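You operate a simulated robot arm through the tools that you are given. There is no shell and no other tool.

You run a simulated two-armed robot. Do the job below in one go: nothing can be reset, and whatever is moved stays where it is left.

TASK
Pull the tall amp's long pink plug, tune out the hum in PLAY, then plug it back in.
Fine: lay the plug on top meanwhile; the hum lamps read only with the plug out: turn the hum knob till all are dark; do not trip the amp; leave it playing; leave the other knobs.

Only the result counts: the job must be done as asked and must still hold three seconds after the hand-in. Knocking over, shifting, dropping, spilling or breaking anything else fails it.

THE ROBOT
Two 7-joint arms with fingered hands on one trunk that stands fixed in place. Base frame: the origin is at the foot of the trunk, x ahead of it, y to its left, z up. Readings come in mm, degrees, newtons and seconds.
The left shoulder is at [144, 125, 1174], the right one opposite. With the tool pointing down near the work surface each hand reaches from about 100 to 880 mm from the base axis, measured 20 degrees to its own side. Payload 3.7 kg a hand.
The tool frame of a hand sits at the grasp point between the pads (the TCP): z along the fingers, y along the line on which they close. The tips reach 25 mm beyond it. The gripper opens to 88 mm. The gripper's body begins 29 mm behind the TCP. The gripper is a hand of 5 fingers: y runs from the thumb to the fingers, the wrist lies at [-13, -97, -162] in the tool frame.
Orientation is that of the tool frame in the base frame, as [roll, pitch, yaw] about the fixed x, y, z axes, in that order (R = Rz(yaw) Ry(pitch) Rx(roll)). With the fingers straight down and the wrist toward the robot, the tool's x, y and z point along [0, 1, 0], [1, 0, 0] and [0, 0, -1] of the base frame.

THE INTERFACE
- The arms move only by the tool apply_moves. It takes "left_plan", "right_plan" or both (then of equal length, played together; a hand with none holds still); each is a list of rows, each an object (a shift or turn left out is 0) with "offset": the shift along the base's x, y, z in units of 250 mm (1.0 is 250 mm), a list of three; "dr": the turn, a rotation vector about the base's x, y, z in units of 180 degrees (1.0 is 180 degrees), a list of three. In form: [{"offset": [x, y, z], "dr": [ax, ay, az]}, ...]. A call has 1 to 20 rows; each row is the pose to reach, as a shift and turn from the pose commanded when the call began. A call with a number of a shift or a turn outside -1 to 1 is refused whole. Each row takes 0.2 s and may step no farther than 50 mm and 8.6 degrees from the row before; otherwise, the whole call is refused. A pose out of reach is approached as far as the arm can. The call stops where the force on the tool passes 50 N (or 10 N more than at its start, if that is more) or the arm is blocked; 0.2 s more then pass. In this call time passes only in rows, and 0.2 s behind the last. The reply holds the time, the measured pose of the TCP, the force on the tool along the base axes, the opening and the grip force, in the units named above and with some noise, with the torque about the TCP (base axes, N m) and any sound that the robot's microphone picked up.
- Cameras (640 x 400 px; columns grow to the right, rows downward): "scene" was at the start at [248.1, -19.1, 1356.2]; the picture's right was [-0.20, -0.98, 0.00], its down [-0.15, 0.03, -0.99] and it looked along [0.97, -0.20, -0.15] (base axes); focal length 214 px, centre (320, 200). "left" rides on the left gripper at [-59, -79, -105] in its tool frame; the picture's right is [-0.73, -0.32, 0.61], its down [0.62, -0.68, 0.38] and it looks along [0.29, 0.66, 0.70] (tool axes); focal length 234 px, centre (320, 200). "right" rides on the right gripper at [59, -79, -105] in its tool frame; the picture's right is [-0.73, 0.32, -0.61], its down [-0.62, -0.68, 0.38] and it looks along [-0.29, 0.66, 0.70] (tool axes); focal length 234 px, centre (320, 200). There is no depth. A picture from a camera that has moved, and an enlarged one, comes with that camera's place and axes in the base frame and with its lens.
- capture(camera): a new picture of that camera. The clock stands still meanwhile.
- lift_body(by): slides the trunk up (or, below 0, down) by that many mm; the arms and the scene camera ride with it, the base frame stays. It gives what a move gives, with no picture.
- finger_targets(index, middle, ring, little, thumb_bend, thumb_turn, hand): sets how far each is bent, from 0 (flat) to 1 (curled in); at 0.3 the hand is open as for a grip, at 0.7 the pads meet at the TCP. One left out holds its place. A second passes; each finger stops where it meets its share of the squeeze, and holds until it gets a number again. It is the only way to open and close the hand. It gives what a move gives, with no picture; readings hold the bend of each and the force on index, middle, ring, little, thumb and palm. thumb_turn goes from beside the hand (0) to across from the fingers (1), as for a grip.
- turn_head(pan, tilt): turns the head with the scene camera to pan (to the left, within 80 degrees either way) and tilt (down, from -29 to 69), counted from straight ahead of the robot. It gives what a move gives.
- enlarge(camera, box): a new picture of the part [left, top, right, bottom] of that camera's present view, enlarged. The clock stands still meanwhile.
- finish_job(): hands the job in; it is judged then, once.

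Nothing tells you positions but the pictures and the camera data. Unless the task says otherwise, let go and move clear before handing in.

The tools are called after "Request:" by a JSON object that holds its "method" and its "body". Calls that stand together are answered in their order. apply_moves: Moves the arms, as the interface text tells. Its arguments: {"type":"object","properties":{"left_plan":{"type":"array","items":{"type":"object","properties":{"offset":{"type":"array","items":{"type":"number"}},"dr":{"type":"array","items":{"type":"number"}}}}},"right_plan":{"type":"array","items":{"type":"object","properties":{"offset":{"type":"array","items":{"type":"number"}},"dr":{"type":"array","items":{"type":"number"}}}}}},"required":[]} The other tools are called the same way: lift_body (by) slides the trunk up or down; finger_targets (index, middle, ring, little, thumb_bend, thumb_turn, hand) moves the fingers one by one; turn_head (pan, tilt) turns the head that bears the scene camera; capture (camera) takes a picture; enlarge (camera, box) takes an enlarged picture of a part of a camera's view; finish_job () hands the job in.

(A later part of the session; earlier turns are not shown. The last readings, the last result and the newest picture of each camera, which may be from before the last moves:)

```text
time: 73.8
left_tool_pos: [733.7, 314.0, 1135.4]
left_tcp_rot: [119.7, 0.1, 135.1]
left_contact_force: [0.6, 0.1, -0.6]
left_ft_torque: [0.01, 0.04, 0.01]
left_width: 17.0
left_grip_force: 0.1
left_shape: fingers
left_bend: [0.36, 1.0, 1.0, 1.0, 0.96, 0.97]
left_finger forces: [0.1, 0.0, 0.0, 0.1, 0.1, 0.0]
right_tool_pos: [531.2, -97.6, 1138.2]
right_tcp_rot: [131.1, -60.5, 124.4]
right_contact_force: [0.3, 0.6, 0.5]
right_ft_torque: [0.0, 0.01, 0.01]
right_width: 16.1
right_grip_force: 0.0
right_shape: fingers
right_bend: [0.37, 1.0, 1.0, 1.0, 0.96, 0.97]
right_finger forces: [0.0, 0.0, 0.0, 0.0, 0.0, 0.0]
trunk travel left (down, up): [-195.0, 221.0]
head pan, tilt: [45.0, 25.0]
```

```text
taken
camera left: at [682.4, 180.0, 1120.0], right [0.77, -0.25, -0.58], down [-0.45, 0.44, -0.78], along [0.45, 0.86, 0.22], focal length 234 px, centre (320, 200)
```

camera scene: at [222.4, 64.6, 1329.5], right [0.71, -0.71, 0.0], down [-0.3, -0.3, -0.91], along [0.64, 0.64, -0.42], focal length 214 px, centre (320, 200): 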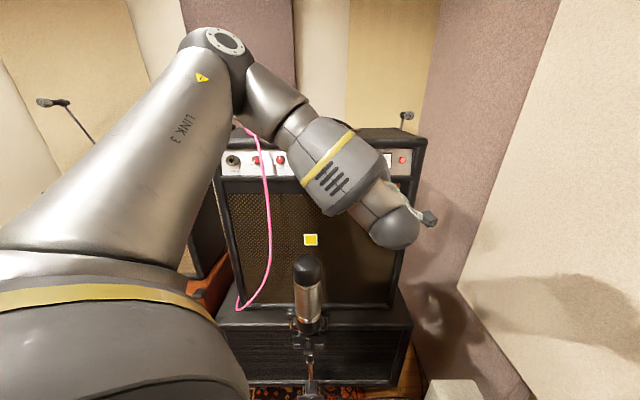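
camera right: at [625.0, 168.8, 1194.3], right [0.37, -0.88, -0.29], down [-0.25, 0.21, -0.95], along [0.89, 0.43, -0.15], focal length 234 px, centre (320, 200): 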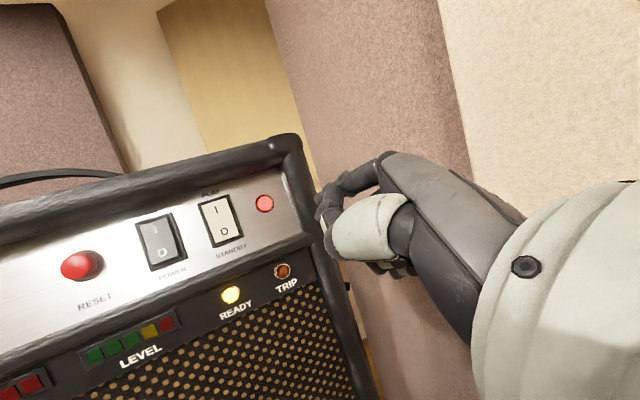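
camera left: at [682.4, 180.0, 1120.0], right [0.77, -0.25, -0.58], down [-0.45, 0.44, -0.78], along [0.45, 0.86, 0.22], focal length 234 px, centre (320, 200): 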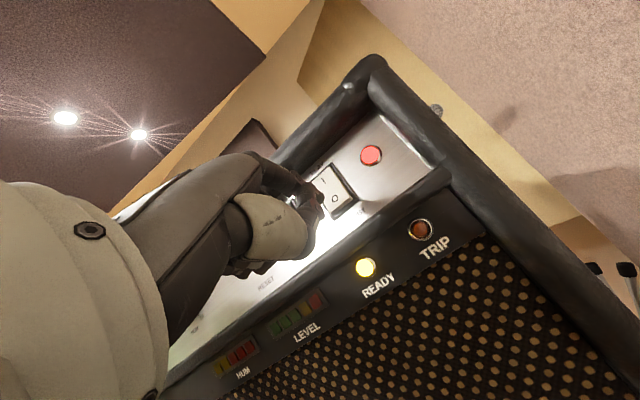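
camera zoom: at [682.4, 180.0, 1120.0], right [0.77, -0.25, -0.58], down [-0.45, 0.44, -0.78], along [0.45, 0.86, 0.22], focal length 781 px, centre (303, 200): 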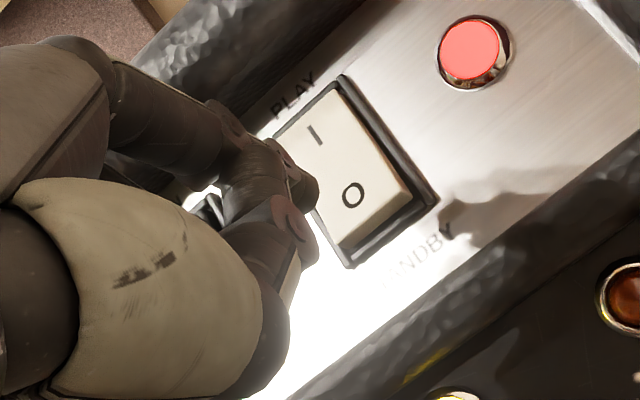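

"O" is lined up as "I" was before. I'll press forward.

Request:
{"method": "apply_moves", "body": {"left_plan": [{"offset": [0.034, 0.05, 0.0]}, {"offset": [0.071, 0.087, 0.0]}, {"offset": [0.088, 0.104, 0.0]}, {"offset": [0.099, 0.115, 0.0]}, {"offset": [0.108, 0.124, 0.0]}]}}

Request:
{"method": "enlarge", "body": {"camera": "left", "box": [230, 140, 420, 260]}}

```text
time: 75.0
left_tool_pos: [754.3, 336.1, 1144.6]
left_tcp_rot: [119.1, 0.2, 134.7]
left_contact_force: [-30.4, -29.4, 6.0]
left_ft_torque: [0.76, -0.86, -0.24]
left_width: 15.0
left_grip_force: 21.6
left_shape: fingers
left_bend: [0.41, 1.0, 1.0, 1.0, 0.96, 0.97]
left_finger forces: [42.4, 0.0, 0.0, 0.1, 0.0, 0.0]
right_tool_pos: [525.2, -102.3, 1142.0]
right_tcp_rot: [129.9, -60.5, 125.5]
right_contact_force: [-0.6, -0.7, -0.3]
right_ft_torque: [-0.01, 0.02, 0.01]
right_width: 16.6
right_grip_force: 0.0
right_shape: fingers
right_bend: [0.37, 1.0, 1.0, 1.0, 0.96, 0.97]
right_finger forces: [0.1, 0.1, 0.0, 0.0, 0.0, 0.0]
trunk travel left (down, up): [-195.0, 221.0]
head pan, tilt: [45.0, 25.0]
```

```text
3.33 times, centred on (325, 200) of left
camera zoom: at [703.0, 202.8, 1128.6], right [0.78, -0.26, -0.58], down [-0.44, 0.44, -0.78], along [0.45, 0.86, 0.23], focal length 781 px, centre (303, 200)
```

zoom: 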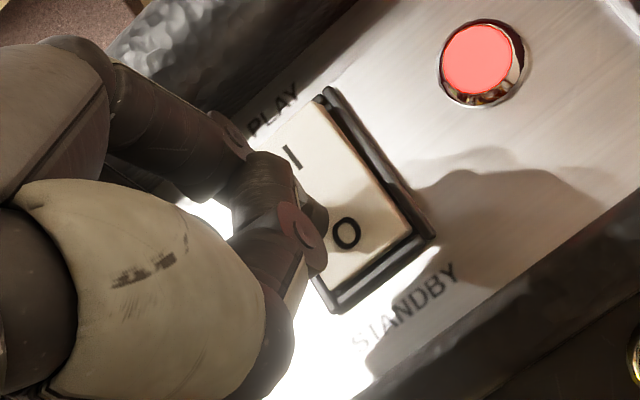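

Request:
{"method": "apply_moves", "body": {"left_plan": [{"offset": [-0.05, -0.05, 0.0]}, {"offset": [-0.12, -0.12, 0.0]}]}}

Request:
{"method": "enlarge", "body": {"camera": "left", "box": [230, 140, 420, 260]}}

Request:
{"method": "capture", "body": {"camera": "left"}}

```text
time: 75.6
left_tool_pos: [730.0, 315.1, 1138.1]
left_tcp_rot: [119.7, 0.1, 135.4]
left_contact_force: [-0.5, -0.4, -0.6]
left_ft_torque: [0.01, 0.01, -0.02]
left_width: 17.5
left_grip_force: 0.0
left_shape: fingers
left_bend: [0.36, 1.0, 1.0, 1.0, 0.97, 0.97]
left_finger forces: [0.1, 0.0, 0.0, 0.1, 0.0, 0.0]
right_tool_pos: [530.5, -97.6, 1139.7]
right_tcp_rot: [130.7, -60.5, 124.8]
right_contact_force: [0.7, 1.2, -0.2]
right_ft_torque: [0.01, 0.02, 0.02]
right_width: 16.3
right_grip_force: 0.0
right_shape: fingers
right_bend: [0.37, 1.0, 1.0, 1.0, 0.96, 0.97]
right_finger forces: [0.0, 0.1, 0.0, 0.0, 0.0, 0.0]
trunk travel left (down, up): [-195.0, 221.0]
head pan, tilt: [45.0, 25.0]
```

```text
3.33 times, centred on (325, 200) of left
camera zoom: at [679.4, 181.1, 1123.2], right [0.78, -0.25, -0.58], down [-0.45, 0.43, -0.78], along [0.45, 0.87, 0.22], focal length 781 px, centre (303, 200)
```

zoom: 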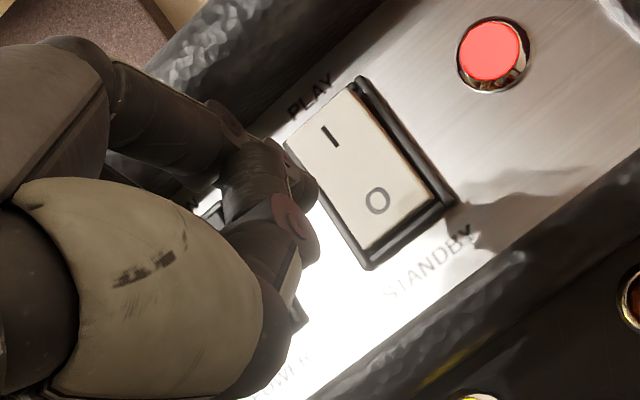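

```text
taken
camera left: at [679.4, 181.1, 1123.2], right [0.78, -0.25, -0.58], down [-0.45, 0.43, -0.78], along [0.45, 0.87, 0.22], focal length 234 px, centre (320, 200)
```

left: 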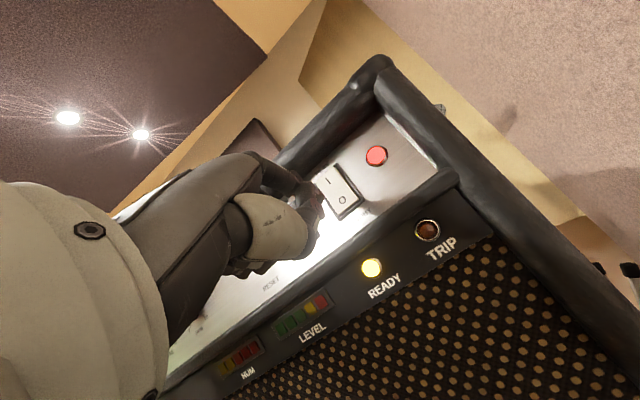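

I'll back off and check the rocker state from clearer views.

Request:
{"method": "apply_moves", "body": {"left_plan": [{"offset": [-0.15, -0.1, 0.0]}, {"offset": [-0.3, -0.2, 0.0]}, {"offset": [-0.45, -0.25, 0.0]}]}}

Request:
{"method": "enlarge", "body": {"camera": "scene", "box": [350, 130, 430, 200]}}

Request:
{"method": "capture", "body": {"camera": "left"}}

Request:
{"method": "enlarge", "body": {"camera": "left", "box": [320, 110, 480, 250]}}

```text
time: 76.4
left_tool_pos: [623.7, 270.1, 1146.0]
left_tcp_rot: [120.0, 0.2, 135.1]
left_contact_force: [-0.2, 0.0, -0.6]
left_ft_torque: [-0.02, 0.01, 0.0]
left_width: 17.2
left_grip_force: 0.0
left_shape: fingers
left_bend: [0.36, 1.0, 1.0, 1.0, 0.97, 0.97]
left_finger forces: [0.0, 0.1, 0.0, 0.1, 0.0, 0.0]
left hand out of reach, approached as far as the arm can: row 3
right_tool_pos: [528.5, -97.4, 1140.7]
right_tcp_rot: [130.6, -60.4, 125.0]
right_contact_force: [-0.6, -0.7, 0.2]
right_ft_torque: [0.01, -0.01, -0.03]
right_width: 16.3
right_grip_force: 0.1
right_shape: fingers
right_bend: [0.37, 1.0, 1.0, 1.0, 0.96, 0.97]
right_finger forces: [0.0, 0.1, 0.0, 0.1, 0.0, 0.0]
trunk travel left (down, up): [-195.0, 221.0]
head pan, tilt: [45.0, 25.0]
```

```text
5.71 times, centred on (390, 165) of scene
camera zoom: at [221.0, 66.3, 1329.9], right [0.71, -0.71, 0.0], down [-0.3, -0.3, -0.91], along [0.64, 0.64, -0.42], focal length 1226 px, centre (-80, 400)
```

zoom: 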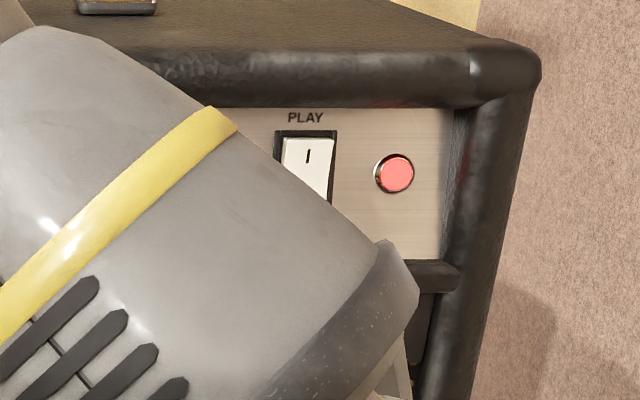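

```text
taken
camera left: at [573.9, 136.6, 1132.0], right [0.77, -0.25, -0.58], down [-0.44, 0.43, -0.78], along [0.45, 0.86, 0.22], focal length 234 px, centre (320, 200)
```

left: 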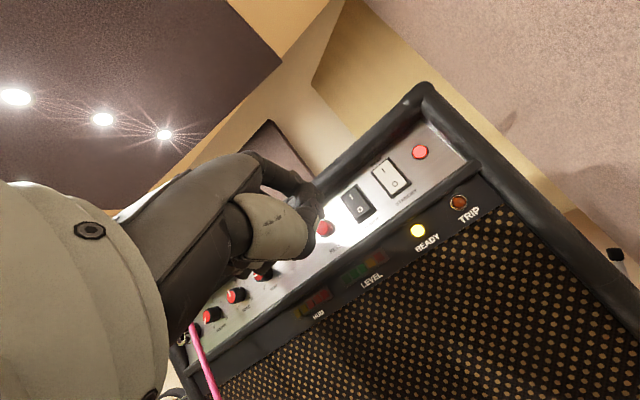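

```text
2.86 times, centred on (400, 180) of left
camera zoom: at [573.9, 136.6, 1132.0], right [0.77, -0.25, -0.58], down [-0.44, 0.43, -0.78], along [0.45, 0.86, 0.22], focal length 669 px, centre (91, 257)
```

zoom: 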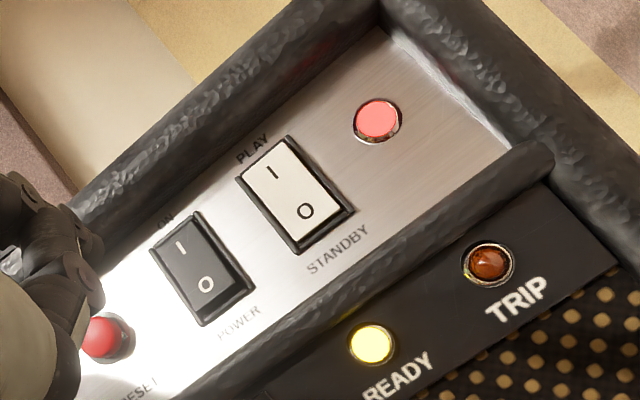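

Request:
{"method": "enlarge", "body": {"camera": "left", "box": [335, 145, 425, 225]}}

Request:
{"method": "enlarge", "body": {"camera": "scene", "box": [378, 144, 402, 168]}}

```text
5.00 times, centred on (380, 185) of left
camera zoom: at [573.9, 136.6, 1132.0], right [0.77, -0.25, -0.58], down [-0.44, 0.43, -0.78], along [0.45, 0.86, 0.22], focal length 1171 px, centre (20, 275)
```

zoom: 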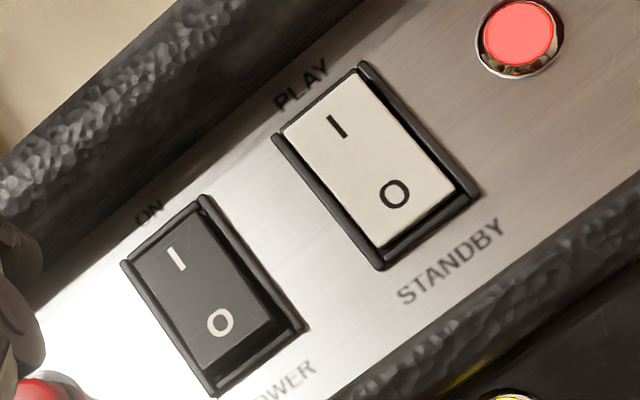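

```text
16.00 times, centred on (390, 156) of scene
camera zoom: at [221.0, 66.3, 1329.9], right [0.71, -0.71, 0.0], down [-0.3, -0.3, -0.91], along [0.64, 0.64, -0.42], focal length 3432 px, centre (-800, 904)
```

zoom: 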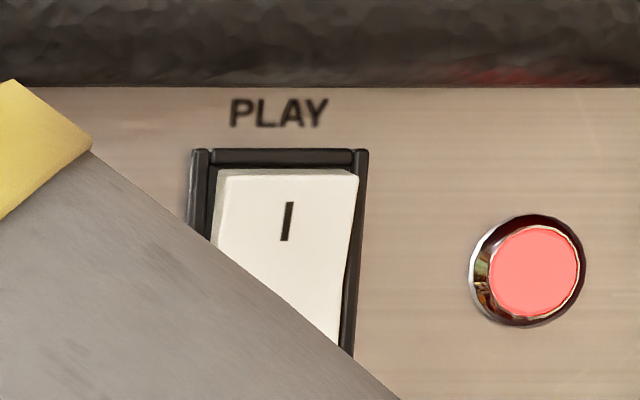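

The switch is back in STANDBY: it matches the initial picture, with HUM still tuned and TRIP dark. Now I'll go back for the plug: raise the trunk, then retrace my earlier path.

Request:
{"method": "lift_body", "body": {"by": 110}}

Request:
{"method": "apply_moves", "body": {"left_plan": [{"offset": [-0.1, 0.11, 0.065]}, {"offset": [-0.2, 0.22, 0.13]}, {"offset": [-0.3, 0.34, 0.2]}, {"offset": [-0.41, 0.45, 0.26]}, {"offset": [-0.51, 0.57, 0.33]}, {"offset": [-0.608, 0.68, 0.392]}]}}

Request:
{"method": "capture", "body": {"camera": "scene"}}

```text
time: 77.8
left_tool_pos: [627.7, 267.5, 1253.8]
left_tcp_rot: [119.9, 0.0, 135.2]
left_contact_force: [-0.2, 0.3, -0.5]
left_ft_torque: [-0.03, 0.03, -0.01]
left_width: 17.3
left_grip_force: 0.1
left_shape: fingers
left_bend: [0.36, 1.0, 1.0, 1.0, 0.97, 0.97]
left_finger forces: [0.1, 0.0, 0.0, 0.0, 0.0, 0.0]
right_tool_pos: [531.2, -97.3, 1247.8]
right_tcp_rot: [130.9, -60.6, 124.7]
right_contact_force: [0.5, 0.6, 0.2]
right_ft_torque: [0.02, -0.02, 0.01]
right_width: 16.1
right_grip_force: 0.1
right_shape: fingers
right_bend: [0.37, 1.0, 1.0, 1.0, 0.96, 0.97]
right_finger forces: [0.0, 0.1, 0.1, 0.1, 0.0, 0.0]
trunk travel left (down, up): [-305.0, 111.0]
head pan, tilt: [45.0, 25.0]
```

```text
time: 79.2
left_tool_pos: [473.2, 439.4, 1353.3]
left_tcp_rot: [119.7, 0.1, 135.2]
left_contact_force: [0.3, -1.0, 0.0]
left_ft_torque: [0.0, -0.02, -0.01]
left_width: 17.5
left_grip_force: 0.1
left_shape: fingers
left_bend: [0.36, 1.0, 1.0, 1.0, 0.97, 0.97]
left_finger forces: [0.0, 0.0, 0.0, 0.0, 0.0, 0.0]
right_tool_pos: [531.0, -96.7, 1249.3]
right_tcp_rot: [130.8, -60.5, 124.8]
right_contact_force: [-0.1, 0.3, 0.2]
right_ft_torque: [0.0, 0.0, -0.02]
right_width: 16.4
right_grip_force: 0.2
right_shape: fingers
right_bend: [0.37, 1.0, 1.0, 1.0, 0.96, 0.97]
right_finger forces: [0.0, 0.0, 0.0, 0.0, 0.0, 0.0]
trunk travel left (down, up): [-305.0, 111.0]
head pan, tilt: [45.0, 25.0]
```

```text
taken
camera scene: at [126.6, 65.4, 1444.3], right [0.71, -0.71, 0.0], down [-0.3, -0.3, -0.91], along [0.64, 0.64, -0.42], focal length 214 px, centre (320, 200)
```

scene: 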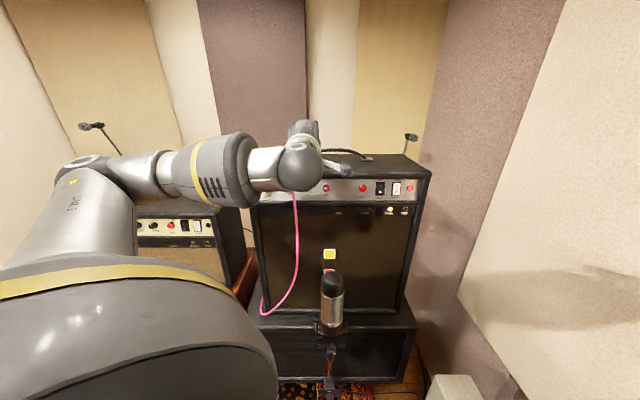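

Request:
{"method": "apply_moves", "body": {"left_plan": [{"offset": [0.018, 0.081, 0.01], "dr": [-0.0287, -0.0133, 0.0297]}, {"offset": [0.035, 0.162, 0.02], "dr": [-0.0574, -0.0267, 0.0594]}, {"offset": [0.053, 0.243, 0.03], "dr": [-0.0861, -0.04, 0.0892]}, {"offset": [0.07, 0.323, 0.04], "dr": [-0.1148, -0.0533, 0.1189]}, {"offset": [0.088, 0.404, 0.04], "dr": [-0.1435, -0.0667, 0.1486]}, {"offset": [0.106, 0.485, 0.04], "dr": [-0.1722, -0.08, 0.1783]}, {"offset": [0.123, 0.566, 0.04], "dr": [-0.2009, -0.0933, 0.208]}, {"offset": [0.141, 0.647, 0.04], "dr": [-0.2296, -0.1067, 0.2377]}, {"offset": [0.158, 0.728, 0.04], "dr": [-0.2583, -0.12, 0.2675]}, {"offset": [0.176, 0.808, 0.04], "dr": [-0.287, -0.1333, 0.2972]}, {"offset": [0.193, 0.889, 0.04], "dr": [-0.3157, -0.1467, 0.3269]}, {"offset": [0.211, 0.97, 0.04], "dr": [-0.3444, -0.16, 0.3566]}]}}

Request:
{"method": "finger_targets", "body": {"hand": "left", "index": 0.45, "middle": 0.5, "ring": 1.0, "little": 1.0, "thumb_bend": 0.45}}

Request:
{"method": "capture", "body": {"camera": "scene"}}

Request:
{"method": "capture", "body": {"camera": "left"}}

Request:
{"method": "enlarge", "body": {"camera": "scene", "box": [230, 110, 326, 170]}}

```text
time: 81.8
left_tool_pos: [528.2, 679.2, 1363.2]
left_tcp_rot: [179.7, 29.9, -135.0]
left_contact_force: [-0.4, -0.3, -0.4]
left_ft_torque: [-0.04, 0.01, -0.02]
left_width: 17.3
left_grip_force: 0.1
left_shape: fingers
left_bend: [0.36, 1.0, 1.0, 1.0, 0.97, 0.97]
left_finger forces: [0.0, 0.1, 0.0, 0.1, 0.0, 0.0]
right_tool_pos: [531.2, -98.3, 1247.9]
right_tcp_rot: [130.8, -60.5, 124.6]
right_contact_force: [0.4, 0.6, 0.3]
right_ft_torque: [0.01, -0.03, 0.01]
right_width: 16.5
right_grip_force: 0.1
right_shape: fingers
right_bend: [0.37, 1.0, 1.0, 1.0, 0.96, 0.97]
right_finger forces: [0.1, 0.1, 0.1, 0.0, 0.1, 0.0]
trunk travel left (down, up): [-305.0, 111.0]
head pan, tilt: [45.0, 25.0]
```

```text
time: 82.8
left_tool_pos: [527.7, 680.4, 1364.2]
left_tcp_rot: [179.8, 30.0, -134.9]
left_contact_force: [0.5, -0.3, 0.3]
left_ft_torque: [0.03, 0.01, -0.03]
left_width: 52.6
left_grip_force: 0.0
left_shape: fingers
left_bend: [0.45, 0.5, 1.0, 1.0, 0.45, 0.97]
left_finger forces: [0.0, 0.1, 0.0, 0.1, 0.1, 0.0]
right_tool_pos: [529.2, -98.2, 1249.7]
right_tcp_rot: [130.7, -60.6, 124.9]
right_contact_force: [0.4, -0.9, 0.6]
right_ft_torque: [0.0, 0.0, 0.0]
right_width: 16.3
right_grip_force: 0.0
right_shape: fingers
right_bend: [0.37, 1.0, 1.0, 1.0, 0.96, 0.97]
right_finger forces: [0.0, 0.0, 0.0, 0.1, 0.1, 0.0]
trunk travel left (down, up): [-305.0, 111.0]
head pan, tilt: [45.0, 25.0]
```

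```text
taken
camera scene: at [127.1, 64.7, 1444.3], right [0.71, -0.71, 0.0], down [-0.3, -0.3, -0.91], along [0.64, 0.64, -0.42], focal length 214 px, centre (320, 200)
```

scene: 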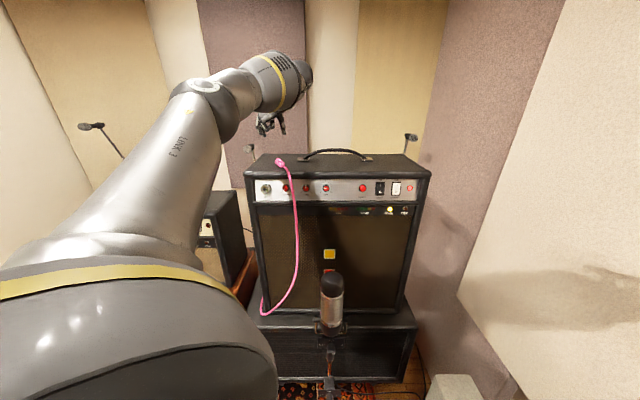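

```text
taken
camera left: at [581.9, 623.3, 1485.6], right [0.89, 0.43, -0.16], down [0.24, -0.73, -0.65], along [-0.4, 0.53, -0.75], focal length 234 px, centre (320, 200)
```

left: 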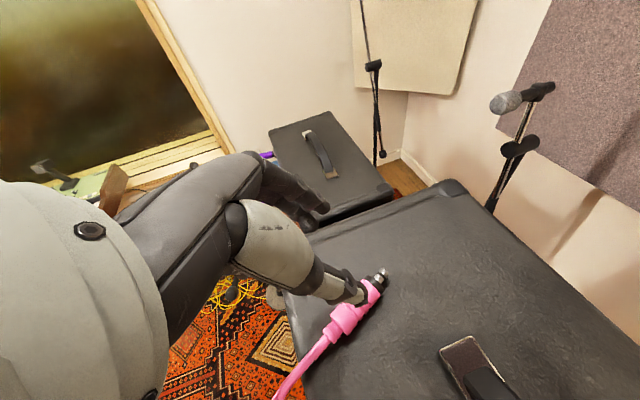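

```text
6.67 times, centred on (278, 140) of scene
camera zoom: at [127.1, 64.7, 1444.3], right [0.71, -0.71, 0.0], down [-0.3, -0.3, -0.91], along [0.64, 0.64, -0.42], focal length 1430 px, centre (600, 600)
```

zoom: 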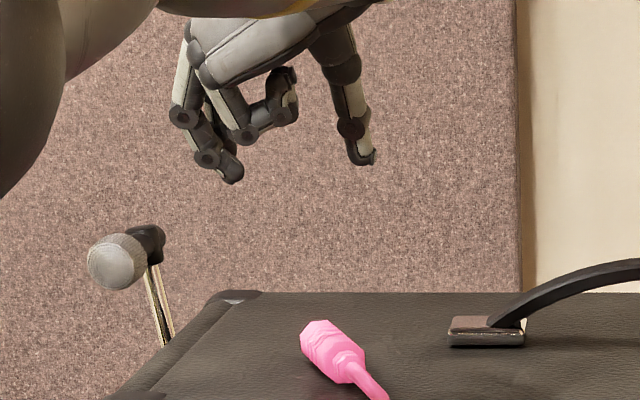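

Request:
{"method": "enlarge", "body": {"camera": "left", "box": [290, 240, 430, 370]}}

```text
3.08 times, centred on (360, 305) of left
camera zoom: at [581.9, 623.3, 1485.6], right [0.89, 0.43, -0.16], down [0.24, -0.73, -0.65], along [-0.4, 0.53, -0.75], focal length 720 px, centre (197, -123)
```

zoom: 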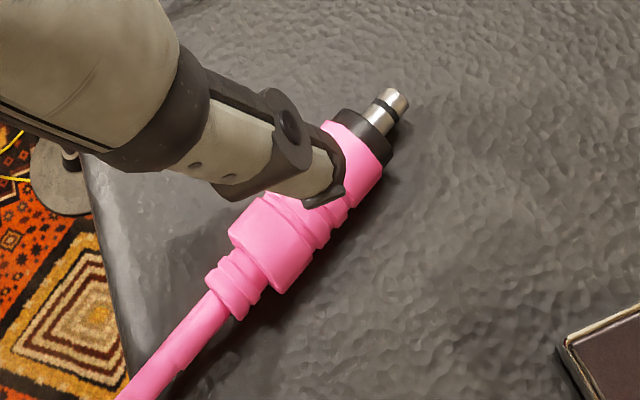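

The plug lies on the top, centred near (548, 686, 1244), pointing about 23° left of the panel normal. I'll yaw the hand to match and hover over it.

Request:
{"method": "apply_moves", "body": {"left_plan": [{"offset": [0.02, 0.0, -0.04], "dr": [0, 0, 0.032]}, {"offset": [0.04, 0.0, -0.1], "dr": [0, 0, 0.064]}, {"offset": [0.06, -0.003, -0.16], "dr": [0, 0, 0.096]}, {"offset": [0.069, -0.006, -0.2], "dr": [0, 0, 0.128]}]}}

Request:
{"method": "capture", "body": {"camera": "left"}}

Request:
{"method": "enlarge", "body": {"camera": "left", "box": [270, 190, 430, 330]}}

Request:
{"method": "enlarge", "body": {"camera": "scene", "box": [230, 110, 326, 170]}}

```text
time: 83.8
left_tool_pos: [532.1, 663.3, 1303.0]
left_tcp_rot: [179.6, 30.0, -111.9]
left_contact_force: [-0.1, -0.8, 0.4]
left_ft_torque: [0.04, 0.04, -0.03]
left_width: 52.4
left_grip_force: 0.0
left_shape: fingers
left_bend: [0.45, 0.5, 1.0, 1.0, 0.45, 0.97]
left_finger forces: [0.1, 0.1, 0.0, 0.1, 0.0, 0.0]
left hand out of reach, approached as far as the arm can: row 3, 4
right_tool_pos: [531.0, -98.4, 1249.0]
right_tcp_rot: [130.8, -60.6, 124.7]
right_contact_force: [0.7, -0.1, 0.6]
right_ft_torque: [-0.05, -0.02, 0.0]
right_width: 16.3
right_grip_force: 0.0
right_shape: fingers
right_bend: [0.37, 1.0, 1.0, 1.0, 0.96, 0.97]
right_finger forces: [0.0, 0.1, 0.0, 0.0, 0.0, 0.0]
trunk travel left (down, up): [-305.0, 111.0]
head pan, tilt: [45.0, 25.0]
```

```text
taken
camera left: at [603.7, 632.8, 1424.8], right [0.64, 0.75, -0.17], down [0.5, -0.57, -0.65], along [-0.58, 0.33, -0.74], focal length 234 px, centre (320, 200)
```

left: 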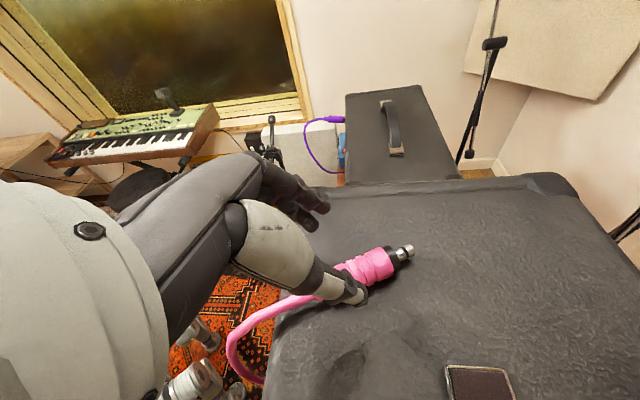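

```text
2.86 times, centred on (350, 260) of left
camera zoom: at [603.7, 632.8, 1424.8], right [0.64, 0.75, -0.17], down [0.5, -0.57, -0.65], along [-0.58, 0.33, -0.74], focal length 669 px, centre (234, 29)
```

zoom: 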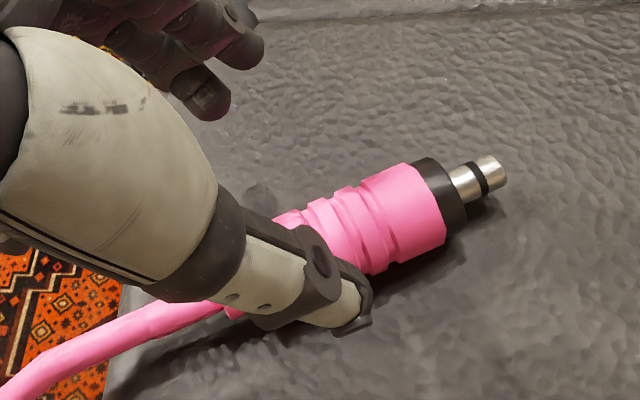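

```text
6.67 times, centred on (278, 140) of scene
camera zoom: at [128.0, 64.9, 1444.2], right [0.71, -0.71, 0.0], down [-0.3, -0.3, -0.91], along [0.64, 0.64, -0.42], focal length 1430 px, centre (600, 600)
```

zoom: 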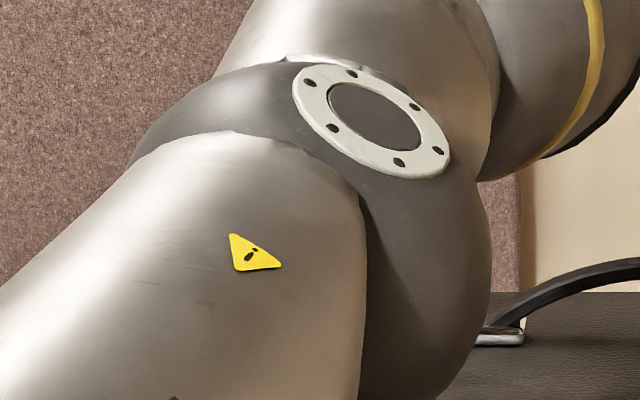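

Reach is a bit short here. I'll raise the hand 60 mm and lower the trunk 60 mm, which also brings the shoulders forward.

Request:
{"method": "apply_moves", "body": {"left_plan": [{"offset": [-0.01, -0.01, 0.12]}, {"offset": [-0.02, -0.02, 0.24]}]}}

Request:
{"method": "lift_body", "body": {"by": -60}}

Request:
{"method": "capture", "body": {"camera": "left"}}

Request:
{"method": "capture", "body": {"camera": "scene"}}

```text
time: 84.4
left_tool_pos: [515.4, 653.3, 1363.0]
left_tcp_rot: [179.8, 30.0, -111.9]
left_contact_force: [-0.3, -0.6, 0.9]
left_ft_torque: [-0.02, 0.01, -0.03]
left_width: 52.6
left_grip_force: 0.1
left_shape: fingers
left_bend: [0.45, 0.5, 1.0, 1.0, 0.45, 0.97]
left_finger forces: [0.1, 0.0, 0.0, 0.0, 0.0, 0.0]
left hand out of reach, approached as far as the arm can: row 1, 2
right_tool_pos: [530.7, -97.7, 1250.8]
right_tcp_rot: [130.7, -60.4, 124.8]
right_contact_force: [-0.1, 0.7, 0.9]
right_ft_torque: [-0.01, 0.0, -0.03]
right_width: 16.6
right_grip_force: 0.0
right_shape: fingers
right_bend: [0.37, 1.0, 1.0, 1.0, 0.96, 0.97]
right_finger forces: [0.0, 0.0, 0.1, 0.1, 0.0, 0.0]
trunk travel left (down, up): [-305.0, 111.0]
head pan, tilt: [45.0, 25.0]
```

```text
time: 85.4
left_tool_pos: [552.8, 649.9, 1259.7]
left_tcp_rot: [173.2, 28.1, -114.9]
left_contact_force: [-0.2, 0.6, 39.5]
left_ft_torque: [0.46, -0.05, -0.24]
left_width: 52.7
left_grip_force: 19.6
left_shape: fingers
left_bend: [0.45, 0.46, 1.0, 1.0, 0.46, 0.94]
left_finger forces: [0.0, 23.1, 0.0, 0.1, 16.2, 0.0]
right_tool_pos: [526.9, -101.1, 1192.3]
right_tcp_rot: [129.9, -60.3, 125.5]
right_contact_force: [-0.5, -0.2, 0.5]
right_ft_torque: [-0.05, 0.01, 0.02]
right_width: 16.6
right_grip_force: 0.0
right_shape: fingers
right_bend: [0.37, 1.0, 1.0, 1.0, 0.96, 0.97]
right_finger forces: [0.0, 0.1, 0.0, 0.1, 0.2, 0.0]
trunk travel left (down, up): [-245.0, 171.0]
head pan, tilt: [45.0, 25.0]
```

```text
taken
camera left: at [637.4, 618.2, 1372.6], right [0.62, 0.75, -0.22], down [0.43, -0.57, -0.7], along [-0.65, 0.34, -0.68], focal length 234 px, centre (320, 200)
```

left: 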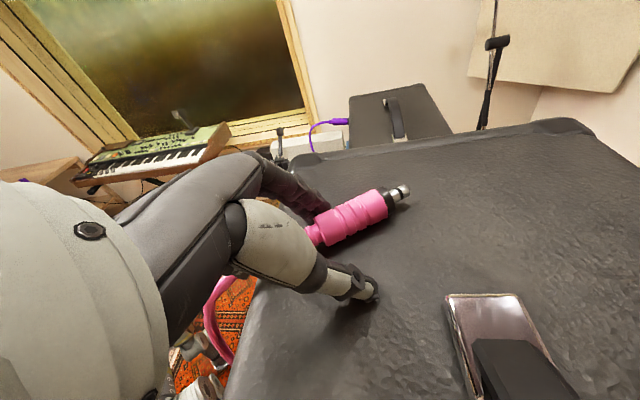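

```text
taken
camera scene: at [167.4, 61.1, 1384.3], right [0.71, -0.71, 0.0], down [-0.3, -0.3, -0.91], along [0.64, 0.64, -0.42], focal length 214 px, centre (320, 200)
```

scene: 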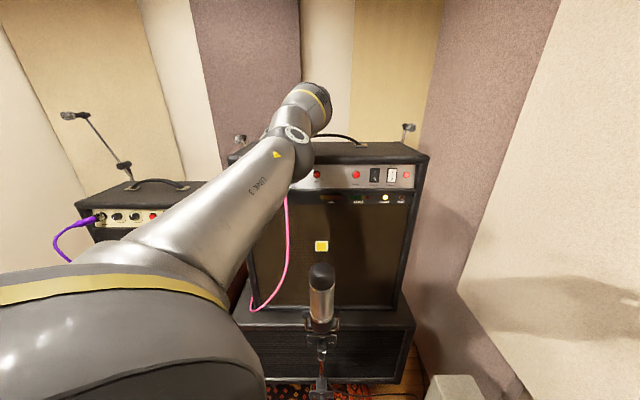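

Lowering brought the fingertips onto the amp top, pressing around the plug. I'll lift slightly to unload and look.

Request:
{"method": "apply_moves", "body": {"left_plan": [{"offset": [0.0, 0.0, 0.03]}, {"offset": [0.0, 0.0, 0.08]}]}}

Request:
{"method": "capture", "body": {"camera": "left"}}

Request:
{"method": "enlarge", "body": {"camera": "left", "box": [270, 150, 430, 310]}}

```text
time: 86.0
left_tool_pos: [554.8, 649.7, 1266.7]
left_tcp_rot: [172.8, 27.0, -115.4]
left_contact_force: [0.1, -0.6, 0.4]
left_ft_torque: [-0.02, 0.0, -0.01]
left_width: 52.3
left_grip_force: 0.0
left_shape: fingers
left_bend: [0.45, 0.5, 1.0, 1.0, 0.45, 0.97]
left_finger forces: [0.0, 0.2, 0.0, 0.0, 0.0, 0.0]
left hand out of reach, approached as far as the arm can: row 2
right_tool_pos: [532.1, -97.8, 1187.7]
right_tcp_rot: [131.0, -60.6, 124.5]
right_contact_force: [-0.1, -0.8, -0.2]
right_ft_torque: [0.0, -0.01, -0.01]
right_width: 16.4
right_grip_force: 0.1
right_shape: fingers
right_bend: [0.37, 1.0, 1.0, 1.0, 0.96, 0.97]
right_finger forces: [0.1, 0.0, 0.0, 0.1, 0.0, 0.0]
trunk travel left (down, up): [-245.0, 171.0]
head pan, tilt: [45.0, 25.0]
```

```text
taken
camera left: at [641.8, 618.8, 1377.9], right [0.62, 0.74, -0.24], down [0.42, -0.58, -0.7], along [-0.66, 0.33, -0.67], focal length 234 px, centre (320, 200)
```

left: 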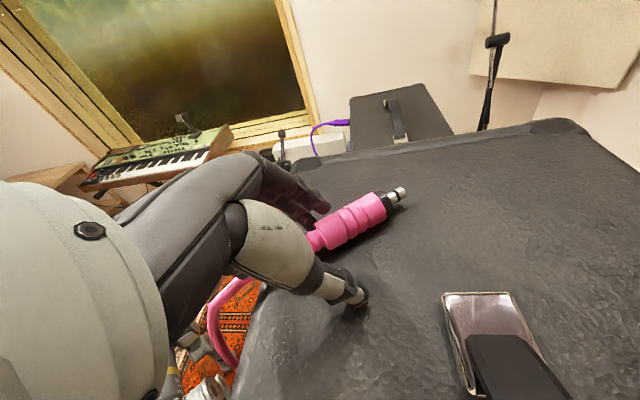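

```text
2.50 times, centred on (350, 230) of left
camera zoom: at [641.8, 618.8, 1377.9], right [0.62, 0.74, -0.24], down [0.42, -0.58, -0.7], along [-0.66, 0.33, -0.67], focal length 585 px, centre (245, 125)
```

zoom: 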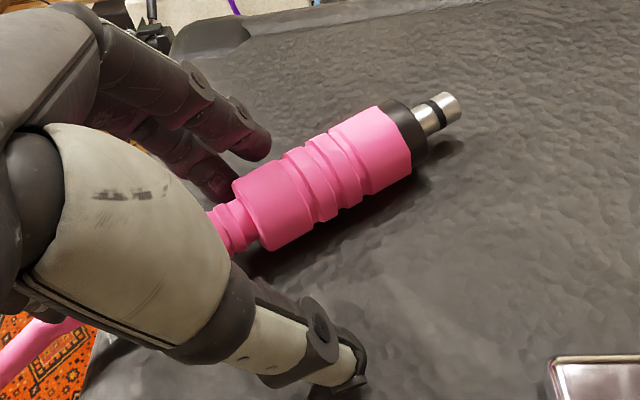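

The plug hasn't moved, and the hand straddles its tail. I'll slide forward about 27 mm along the plug to its middle.

Request:
{"method": "apply_moves", "body": {"left_plan": [{"offset": [-0.008, 0.036, 0.0], "dr": [0, 0, 0.011]}, {"offset": [-0.016, 0.072, 0.0], "dr": [0, 0, 0.022]}, {"offset": [-0.024, 0.108, -0.005], "dr": [0, 0, 0.033]}]}}

Request:
{"method": "enlarge", "body": {"camera": "left", "box": [270, 150, 430, 310]}}

```text
time: 86.8
left_tool_pos: [534.6, 656.0, 1264.0]
left_tcp_rot: [172.8, 27.5, -109.2]
left_contact_force: [-0.3, 0.8, -0.2]
left_ft_torque: [0.05, 0.02, 0.0]
left_width: 52.5
left_grip_force: 0.1
left_shape: fingers
left_bend: [0.45, 0.5, 1.0, 1.0, 0.45, 0.97]
left_finger forces: [0.0, 0.1, 0.1, 0.0, 0.0, 0.1]
left hand out of reach, approached as far as the arm can: row 1, 2, 3
right_tool_pos: [532.0, -97.7, 1189.1]
right_tcp_rot: [130.7, -60.6, 124.8]
right_contact_force: [0.5, -0.5, -0.5]
right_ft_torque: [-0.02, 0.03, 0.01]
right_width: 16.4
right_grip_force: 0.1
right_shape: fingers
right_bend: [0.37, 1.0, 1.0, 1.0, 0.96, 0.97]
right_finger forces: [0.0, 0.0, 0.1, 0.0, 0.0, 0.2]
trunk travel left (down, up): [-245.0, 171.0]
head pan, tilt: [45.0, 25.0]
```

```text
2.50 times, centred on (350, 230) of left
camera zoom: at [623.1, 635.1, 1375.9], right [0.54, 0.81, -0.24], down [0.48, -0.53, -0.7], along [-0.69, 0.26, -0.67], focal length 585 px, centre (245, 125)
```

zoom: 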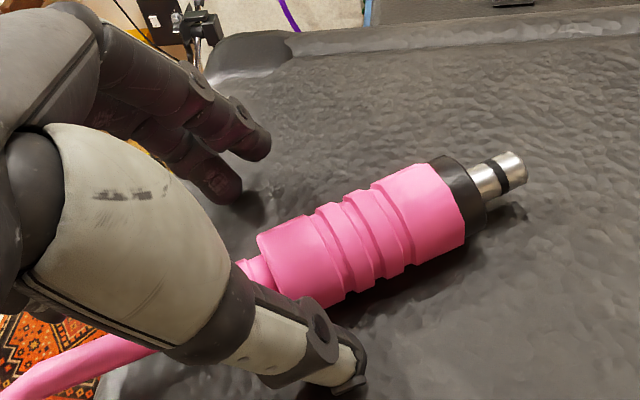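

Yawing this far uses up the reach. I'll lift off, undo some of the yaw, return the trunk to its original height (shoulders further forward) and approach again.

Request:
{"method": "apply_moves", "body": {"left_plan": [{"offset": [0.0, 0.0, 0.1], "dr": [0, 0, -0.02]}, {"offset": [-0.04, -0.06, 0.25], "dr": [0, 0, -0.05]}, {"offset": [-0.08, -0.12, 0.4], "dr": [0.0, 0, -0.08]}, {"offset": [-0.14, -0.22, 0.48], "dr": [0.0, 0, -0.11]}, {"offset": [-0.2, -0.34, 0.5], "dr": [0.0, 0, -0.14]}]}}

Request:
{"method": "capture", "body": {"camera": "scene"}}

```text
time: 88.0
left_tool_pos: [513.9, 674.1, 1417.4]
left_tcp_rot: [173.0, 27.4, -134.4]
left_contact_force: [-0.5, -0.7, -0.3]
left_ft_torque: [0.01, 0.01, -0.02]
left_width: 52.4
left_grip_force: 0.1
left_shape: fingers
left_bend: [0.45, 0.5, 1.0, 1.0, 0.45, 0.97]
left_finger forces: [0.0, 0.0, 0.1, 0.0, 0.1, 0.1]
left hand out of reach, approached as far as the arm can: row 2, 3, 4, 5
right_tool_pos: [528.9, -100.0, 1190.5]
right_tcp_rot: [130.3, -60.4, 125.1]
right_contact_force: [-0.3, 0.7, 0.1]
right_ft_torque: [-0.01, 0.0, -0.01]
right_width: 16.5
right_grip_force: 0.0
right_shape: fingers
right_bend: [0.37, 1.0, 1.0, 1.0, 0.96, 0.97]
right_finger forces: [0.0, 0.0, 0.0, 0.0, 0.1, 0.0]
trunk travel left (down, up): [-245.0, 171.0]
head pan, tilt: [45.0, 25.0]
```

```text
taken
camera scene: at [170.3, 63.9, 1383.0], right [0.71, -0.71, 0.0], down [-0.3, -0.3, -0.91], along [0.64, 0.64, -0.42], focal length 214 px, centre (320, 200)
```

scene: 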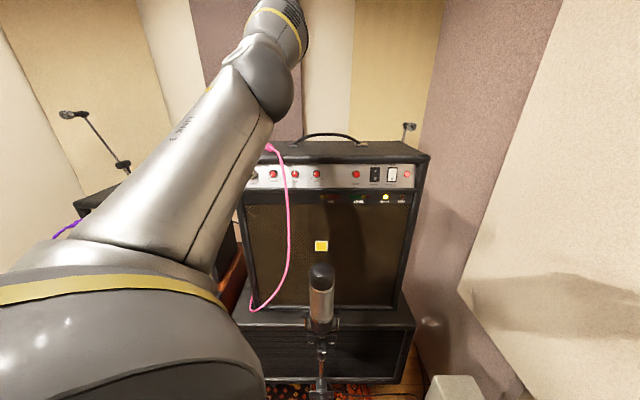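

Request:
{"method": "apply_moves", "body": {"left_plan": [{"offset": [-0.06, -0.1, -0.05]}, {"offset": [-0.12, -0.2, -0.12]}, {"offset": [-0.18, -0.3, -0.2]}, {"offset": [-0.24, -0.4, -0.28]}, {"offset": [-0.28, -0.46, -0.32]}]}}

Request:
{"method": "capture", "body": {"camera": "scene"}}

Request:
{"method": "capture", "body": {"camera": "left"}}

```text
time: 89.2
left_tool_pos: [530.6, 674.7, 1394.4]
left_tcp_rot: [173.1, 27.3, -134.3]
left_contact_force: [-0.3, 0.2, -0.3]
left_ft_torque: [0.01, -0.01, 0.0]
left_width: 52.4
left_grip_force: 0.1
left_shape: fingers
left_bend: [0.45, 0.5, 1.0, 1.0, 0.45, 0.97]
left_finger forces: [0.1, 0.0, 0.0, 0.0, 0.0, 0.0]
left hand out of reach, approached as far as the arm can: row 1, 2, 3, 4, 5
right_tool_pos: [530.6, -99.0, 1189.1]
right_tcp_rot: [130.6, -60.5, 125.0]
right_contact_force: [0.5, 0.4, -0.5]
right_ft_torque: [0.05, 0.02, -0.01]
right_width: 16.2
right_grip_force: 0.0
right_shape: fingers
right_bend: [0.37, 1.0, 1.0, 1.0, 0.96, 0.97]
right_finger forces: [0.0, 0.0, 0.0, 0.1, 0.0, 0.0]
trunk travel left (down, up): [-245.0, 171.0]
head pan, tilt: [45.0, 25.0]
```

```text
taken
camera scene: at [171.9, 64.6, 1382.6], right [0.71, -0.71, 0.0], down [-0.3, -0.3, -0.91], along [0.64, 0.64, -0.42], focal length 214 px, centre (320, 200)
```

scene: 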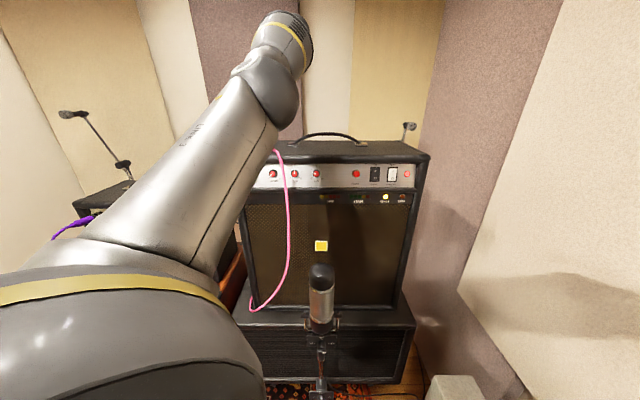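

```text
taken
camera left: at [601.9, 617.2, 1506.1], right [0.83, 0.5, -0.24], down [0.21, -0.68, -0.7], along [-0.51, 0.53, -0.68], focal length 234 px, centre (320, 200)
```

left: 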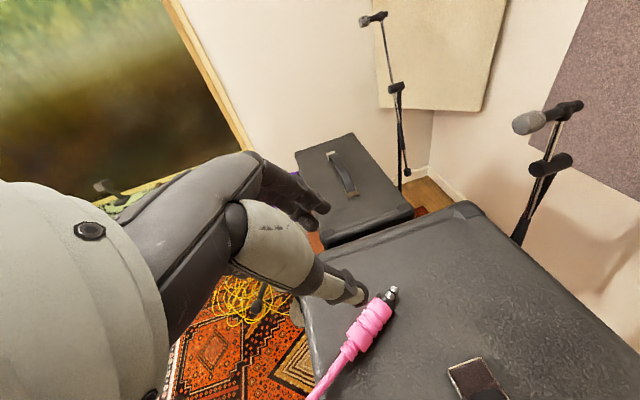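

The arm is caught against a joint limit in this posture. I'll unwind it along the earlier good path, rolling back toward palm-down while retreating.

Request:
{"method": "apply_moves", "body": {"left_plan": [{"offset": [-0.018, -0.08, 0.0], "dr": [0.0287, 0.0133, -0.0297]}, {"offset": [-0.037, -0.163, 0.0], "dr": [0.0574, 0.0267, -0.0594]}, {"offset": [-0.055, -0.245, -0.01], "dr": [0.0861, 0.04, -0.0892]}, {"offset": [-0.073, -0.327, -0.03], "dr": [0.1148, 0.0533, -0.1189]}, {"offset": [-0.092, -0.408, -0.05], "dr": [0.1435, 0.0667, -0.1486]}, {"offset": [-0.11, -0.49, -0.07], "dr": [0.1722, 0.08, -0.1783]}, {"offset": [-0.128, -0.572, -0.09], "dr": [0.2009, 0.0933, -0.208]}, {"offset": [-0.147, -0.653, -0.1], "dr": [0.2296, 0.1067, -0.2377]}]}}

Request:
{"method": "capture", "body": {"camera": "scene"}}

Request:
{"method": "capture", "body": {"camera": "left"}}

```text
time: 91.0
left_tool_pos: [630.1, 726.1, 1497.1]
left_tcp_rot: [125.6, 17.9, 161.3]
left_contact_force: [0.2, -0.2, -0.3]
left_ft_torque: [0.03, 0.02, 0.0]
left_width: 52.5
left_grip_force: 0.1
left_shape: fingers
left_bend: [0.45, 0.5, 1.0, 1.0, 0.45, 0.98]
left_finger forces: [0.0, 0.0, 0.0, 0.0, 0.0, 0.0]
left hand out of reach, approached as far as the arm can: row 1, 2, 3, 4, 5, 6, 7, 8
right_tool_pos: [532.2, -97.6, 1190.4]
right_tcp_rot: [130.9, -60.5, 124.7]
right_contact_force: [0.1, -0.2, 0.8]
right_ft_torque: [0.0, -0.03, 0.0]
right_width: 16.3
right_grip_force: 0.0
right_shape: fingers
right_bend: [0.37, 1.0, 1.0, 1.0, 0.96, 0.97]
right_finger forces: [0.1, 0.0, 0.0, 0.1, 0.0, 0.0]
trunk travel left (down, up): [-245.0, 171.0]
head pan, tilt: [45.0, 25.0]
```

```text
taken
camera scene: at [172.0, 65.1, 1382.5], right [0.71, -0.71, 0.0], down [-0.3, -0.3, -0.91], along [0.64, 0.64, -0.42], focal length 214 px, centre (320, 200)
```

scene: 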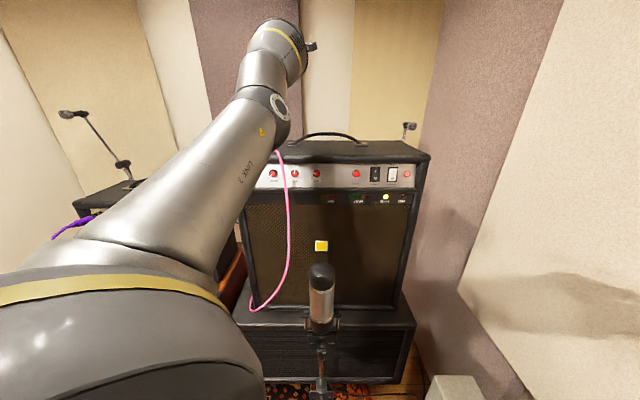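

```text
taken
camera left: at [641.8, 583.4, 1512.4], right [0.93, 0.01, -0.36], down [-0.36, 0.03, -0.93], along [0.01, 1.0, 0.03], focal length 234 px, centre (320, 200)
```

left: 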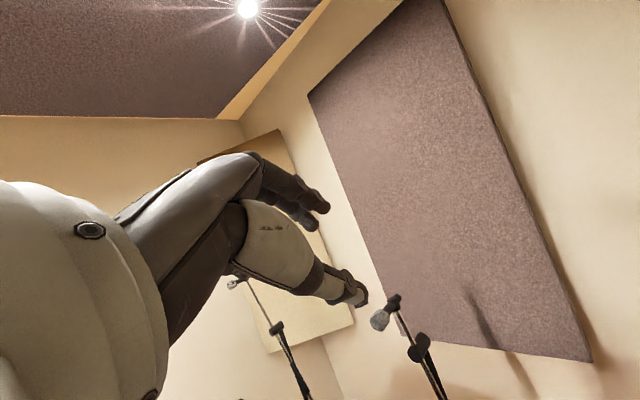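

The arm has gone fully straight. I'll pull the hand straight back toward the shoulder to bend the elbow again.

Request:
{"method": "apply_moves", "body": {"left_plan": [{"offset": [-0.08, -0.07, -0.05]}, {"offset": [-0.16, -0.14, -0.1]}, {"offset": [-0.24, -0.21, -0.15]}, {"offset": [-0.32, -0.28, -0.2]}, {"offset": [-0.4, -0.35, -0.25]}, {"offset": [-0.48, -0.42, -0.3]}, {"offset": [-0.56, -0.49, -0.35]}, {"offset": [-0.64, -0.56, -0.4]}]}}

Request:
{"method": "capture", "body": {"camera": "scene"}}

```text
time: 92.8
left_tool_pos: [481.3, 589.8, 1396.0]
left_tcp_rot: [125.4, 18.1, 161.2]
left_contact_force: [-0.1, 0.2, -0.4]
left_ft_torque: [-0.02, -0.04, 0.0]
left_width: 52.5
left_grip_force: 0.0
left_shape: fingers
left_bend: [0.45, 0.5, 1.0, 1.0, 0.45, 0.97]
left_finger forces: [0.0, 0.0, 0.1, 0.0, 0.0, 0.1]
right_tool_pos: [530.5, -98.3, 1188.4]
right_tcp_rot: [130.8, -60.5, 124.9]
right_contact_force: [-0.1, 0.3, 0.2]
right_ft_torque: [0.0, -0.02, -0.02]
right_width: 16.5
right_grip_force: 0.1
right_shape: fingers
right_bend: [0.37, 1.0, 1.0, 1.0, 0.96, 0.97]
right_finger forces: [0.0, 0.0, 0.0, 0.1, 0.0, 0.0]
trunk travel left (down, up): [-245.0, 171.0]
head pan, tilt: [45.0, 25.0]
```

```text
taken
camera scene: at [172.2, 65.0, 1382.5], right [0.71, -0.71, 0.0], down [-0.3, -0.3, -0.91], along [0.64, 0.64, -0.42], focal length 214 px, centre (320, 200)
```

scene: 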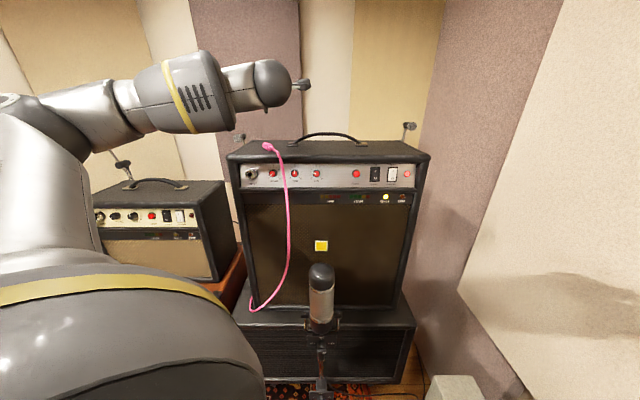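

The elbow is bent again and nothing was disturbed. Now I'll lower the trunk to its original height and approach the plug with a moderate yaw.

Request:
{"method": "lift_body", "body": {"by": -50}}

Request:
{"method": "apply_moves", "body": {"left_plan": [{"offset": [0.0, 0.0, 0.02], "dr": [-0.0274, -0.0173, 0.0305]}, {"offset": [0.0, 0.0, 0.04], "dr": [-0.0548, -0.0345, 0.0609]}, {"offset": [0.02, 0.03, 0.04], "dr": [-0.0823, -0.0518, 0.0914]}, {"offset": [0.05, 0.07, 0.03], "dr": [-0.1097, -0.069, 0.1219]}, {"offset": [0.09, 0.12, 0.02], "dr": [-0.1371, -0.0863, 0.1523]}, {"offset": [0.13, 0.17, 0.0], "dr": [-0.1645, -0.1035, 0.1828]}, {"offset": [0.17, 0.22, -0.04], "dr": [-0.192, -0.1208, 0.2133]}, {"offset": [0.21, 0.27, -0.07], "dr": [-0.2194, -0.138, 0.2437]}, {"offset": [0.236, 0.312, -0.104], "dr": [-0.2468, -0.1553, 0.2742]}]}}

Request:
{"method": "capture", "body": {"camera": "left"}}

Request:
{"method": "capture", "body": {"camera": "scene"}}

```text
time: 93.7
left_tool_pos: [479.1, 590.9, 1347.2]
left_tcp_rot: [125.4, 18.0, 161.3]
left_contact_force: [0.7, -0.3, 0.5]
left_ft_torque: [0.0, -0.03, -0.01]
left_width: 52.9
left_grip_force: 0.1
left_shape: fingers
left_bend: [0.45, 0.5, 1.0, 1.0, 0.45, 0.97]
left_finger forces: [0.0, 0.0, 0.0, 0.0, 0.0, 0.1]
right_tool_pos: [530.0, -98.8, 1141.0]
right_tcp_rot: [130.7, -60.4, 124.8]
right_contact_force: [-0.3, -0.4, 0.6]
right_ft_torque: [-0.03, -0.01, -0.04]
right_width: 16.4
right_grip_force: 0.0
right_shape: fingers
right_bend: [0.37, 1.0, 1.0, 1.0, 0.96, 0.97]
right_finger forces: [0.1, 0.0, 0.0, 0.1, 0.1, 0.1]
trunk travel left (down, up): [-195.0, 221.0]
head pan, tilt: [45.0, 25.0]
```

```text
time: 95.7
left_tool_pos: [541.7, 668.3, 1318.6]
left_tcp_rot: [-179.9, 29.9, -122.0]
left_contact_force: [-0.5, -0.5, 0.6]
left_ft_torque: [-0.02, 0.01, 0.02]
left_width: 53.0
left_grip_force: 0.1
left_shape: fingers
left_bend: [0.45, 0.5, 1.0, 1.0, 0.45, 0.97]
left_finger forces: [0.1, 0.0, 0.0, 0.0, 0.0, 0.1]
right_tool_pos: [531.6, -98.1, 1139.0]
right_tcp_rot: [131.0, -60.6, 124.6]
right_contact_force: [0.0, 0.3, -0.8]
right_ft_torque: [0.0, 0.02, -0.02]
right_width: 16.3
right_grip_force: 0.1
right_shape: fingers
right_bend: [0.37, 1.0, 1.0, 1.0, 0.96, 0.97]
right_finger forces: [0.0, 0.0, 0.1, 0.1, 0.0, 0.1]
trunk travel left (down, up): [-195.0, 221.0]
head pan, tilt: [45.0, 25.0]
```

```text
taken
camera left: at [606.5, 625.2, 1440.1], right [0.77, 0.62, -0.16], down [0.39, -0.66, -0.64], along [-0.51, 0.43, -0.75], focal length 234 px, centre (320, 200)
```

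left: 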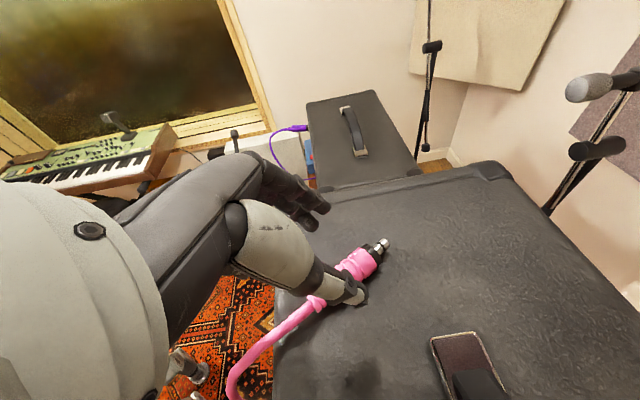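

```text
taken
camera scene: at [223.2, 64.6, 1329.2], right [0.71, -0.71, 0.0], down [-0.3, -0.3, -0.91], along [0.64, 0.64, -0.42], focal length 214 px, centre (320, 200)
```

scene: 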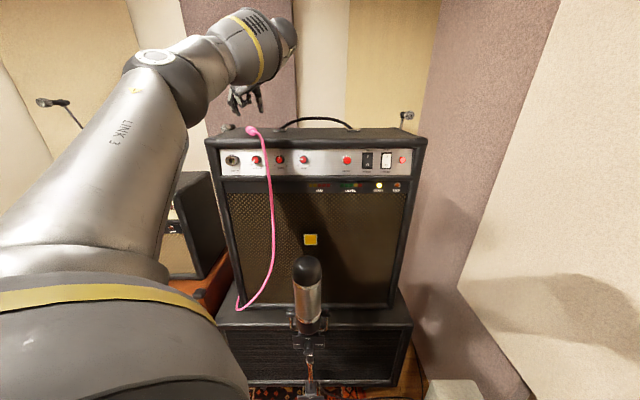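

I reached it exactly, with reach to spare. I'll zoom in to line up on the plug.

Request:
{"method": "enlarge", "body": {"camera": "left", "box": [280, 210, 420, 330]}}

```text
3.33 times, centred on (350, 270) of left
camera zoom: at [606.5, 625.2, 1440.1], right [0.77, 0.62, -0.16], down [0.39, -0.66, -0.64], along [-0.51, 0.43, -0.75], focal length 781 px, centre (220, -33)
```

zoom: 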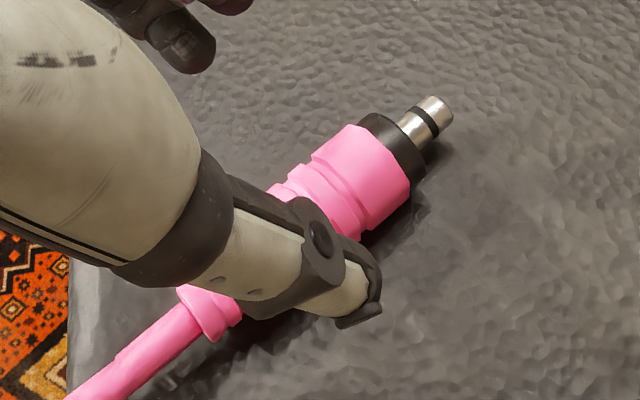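

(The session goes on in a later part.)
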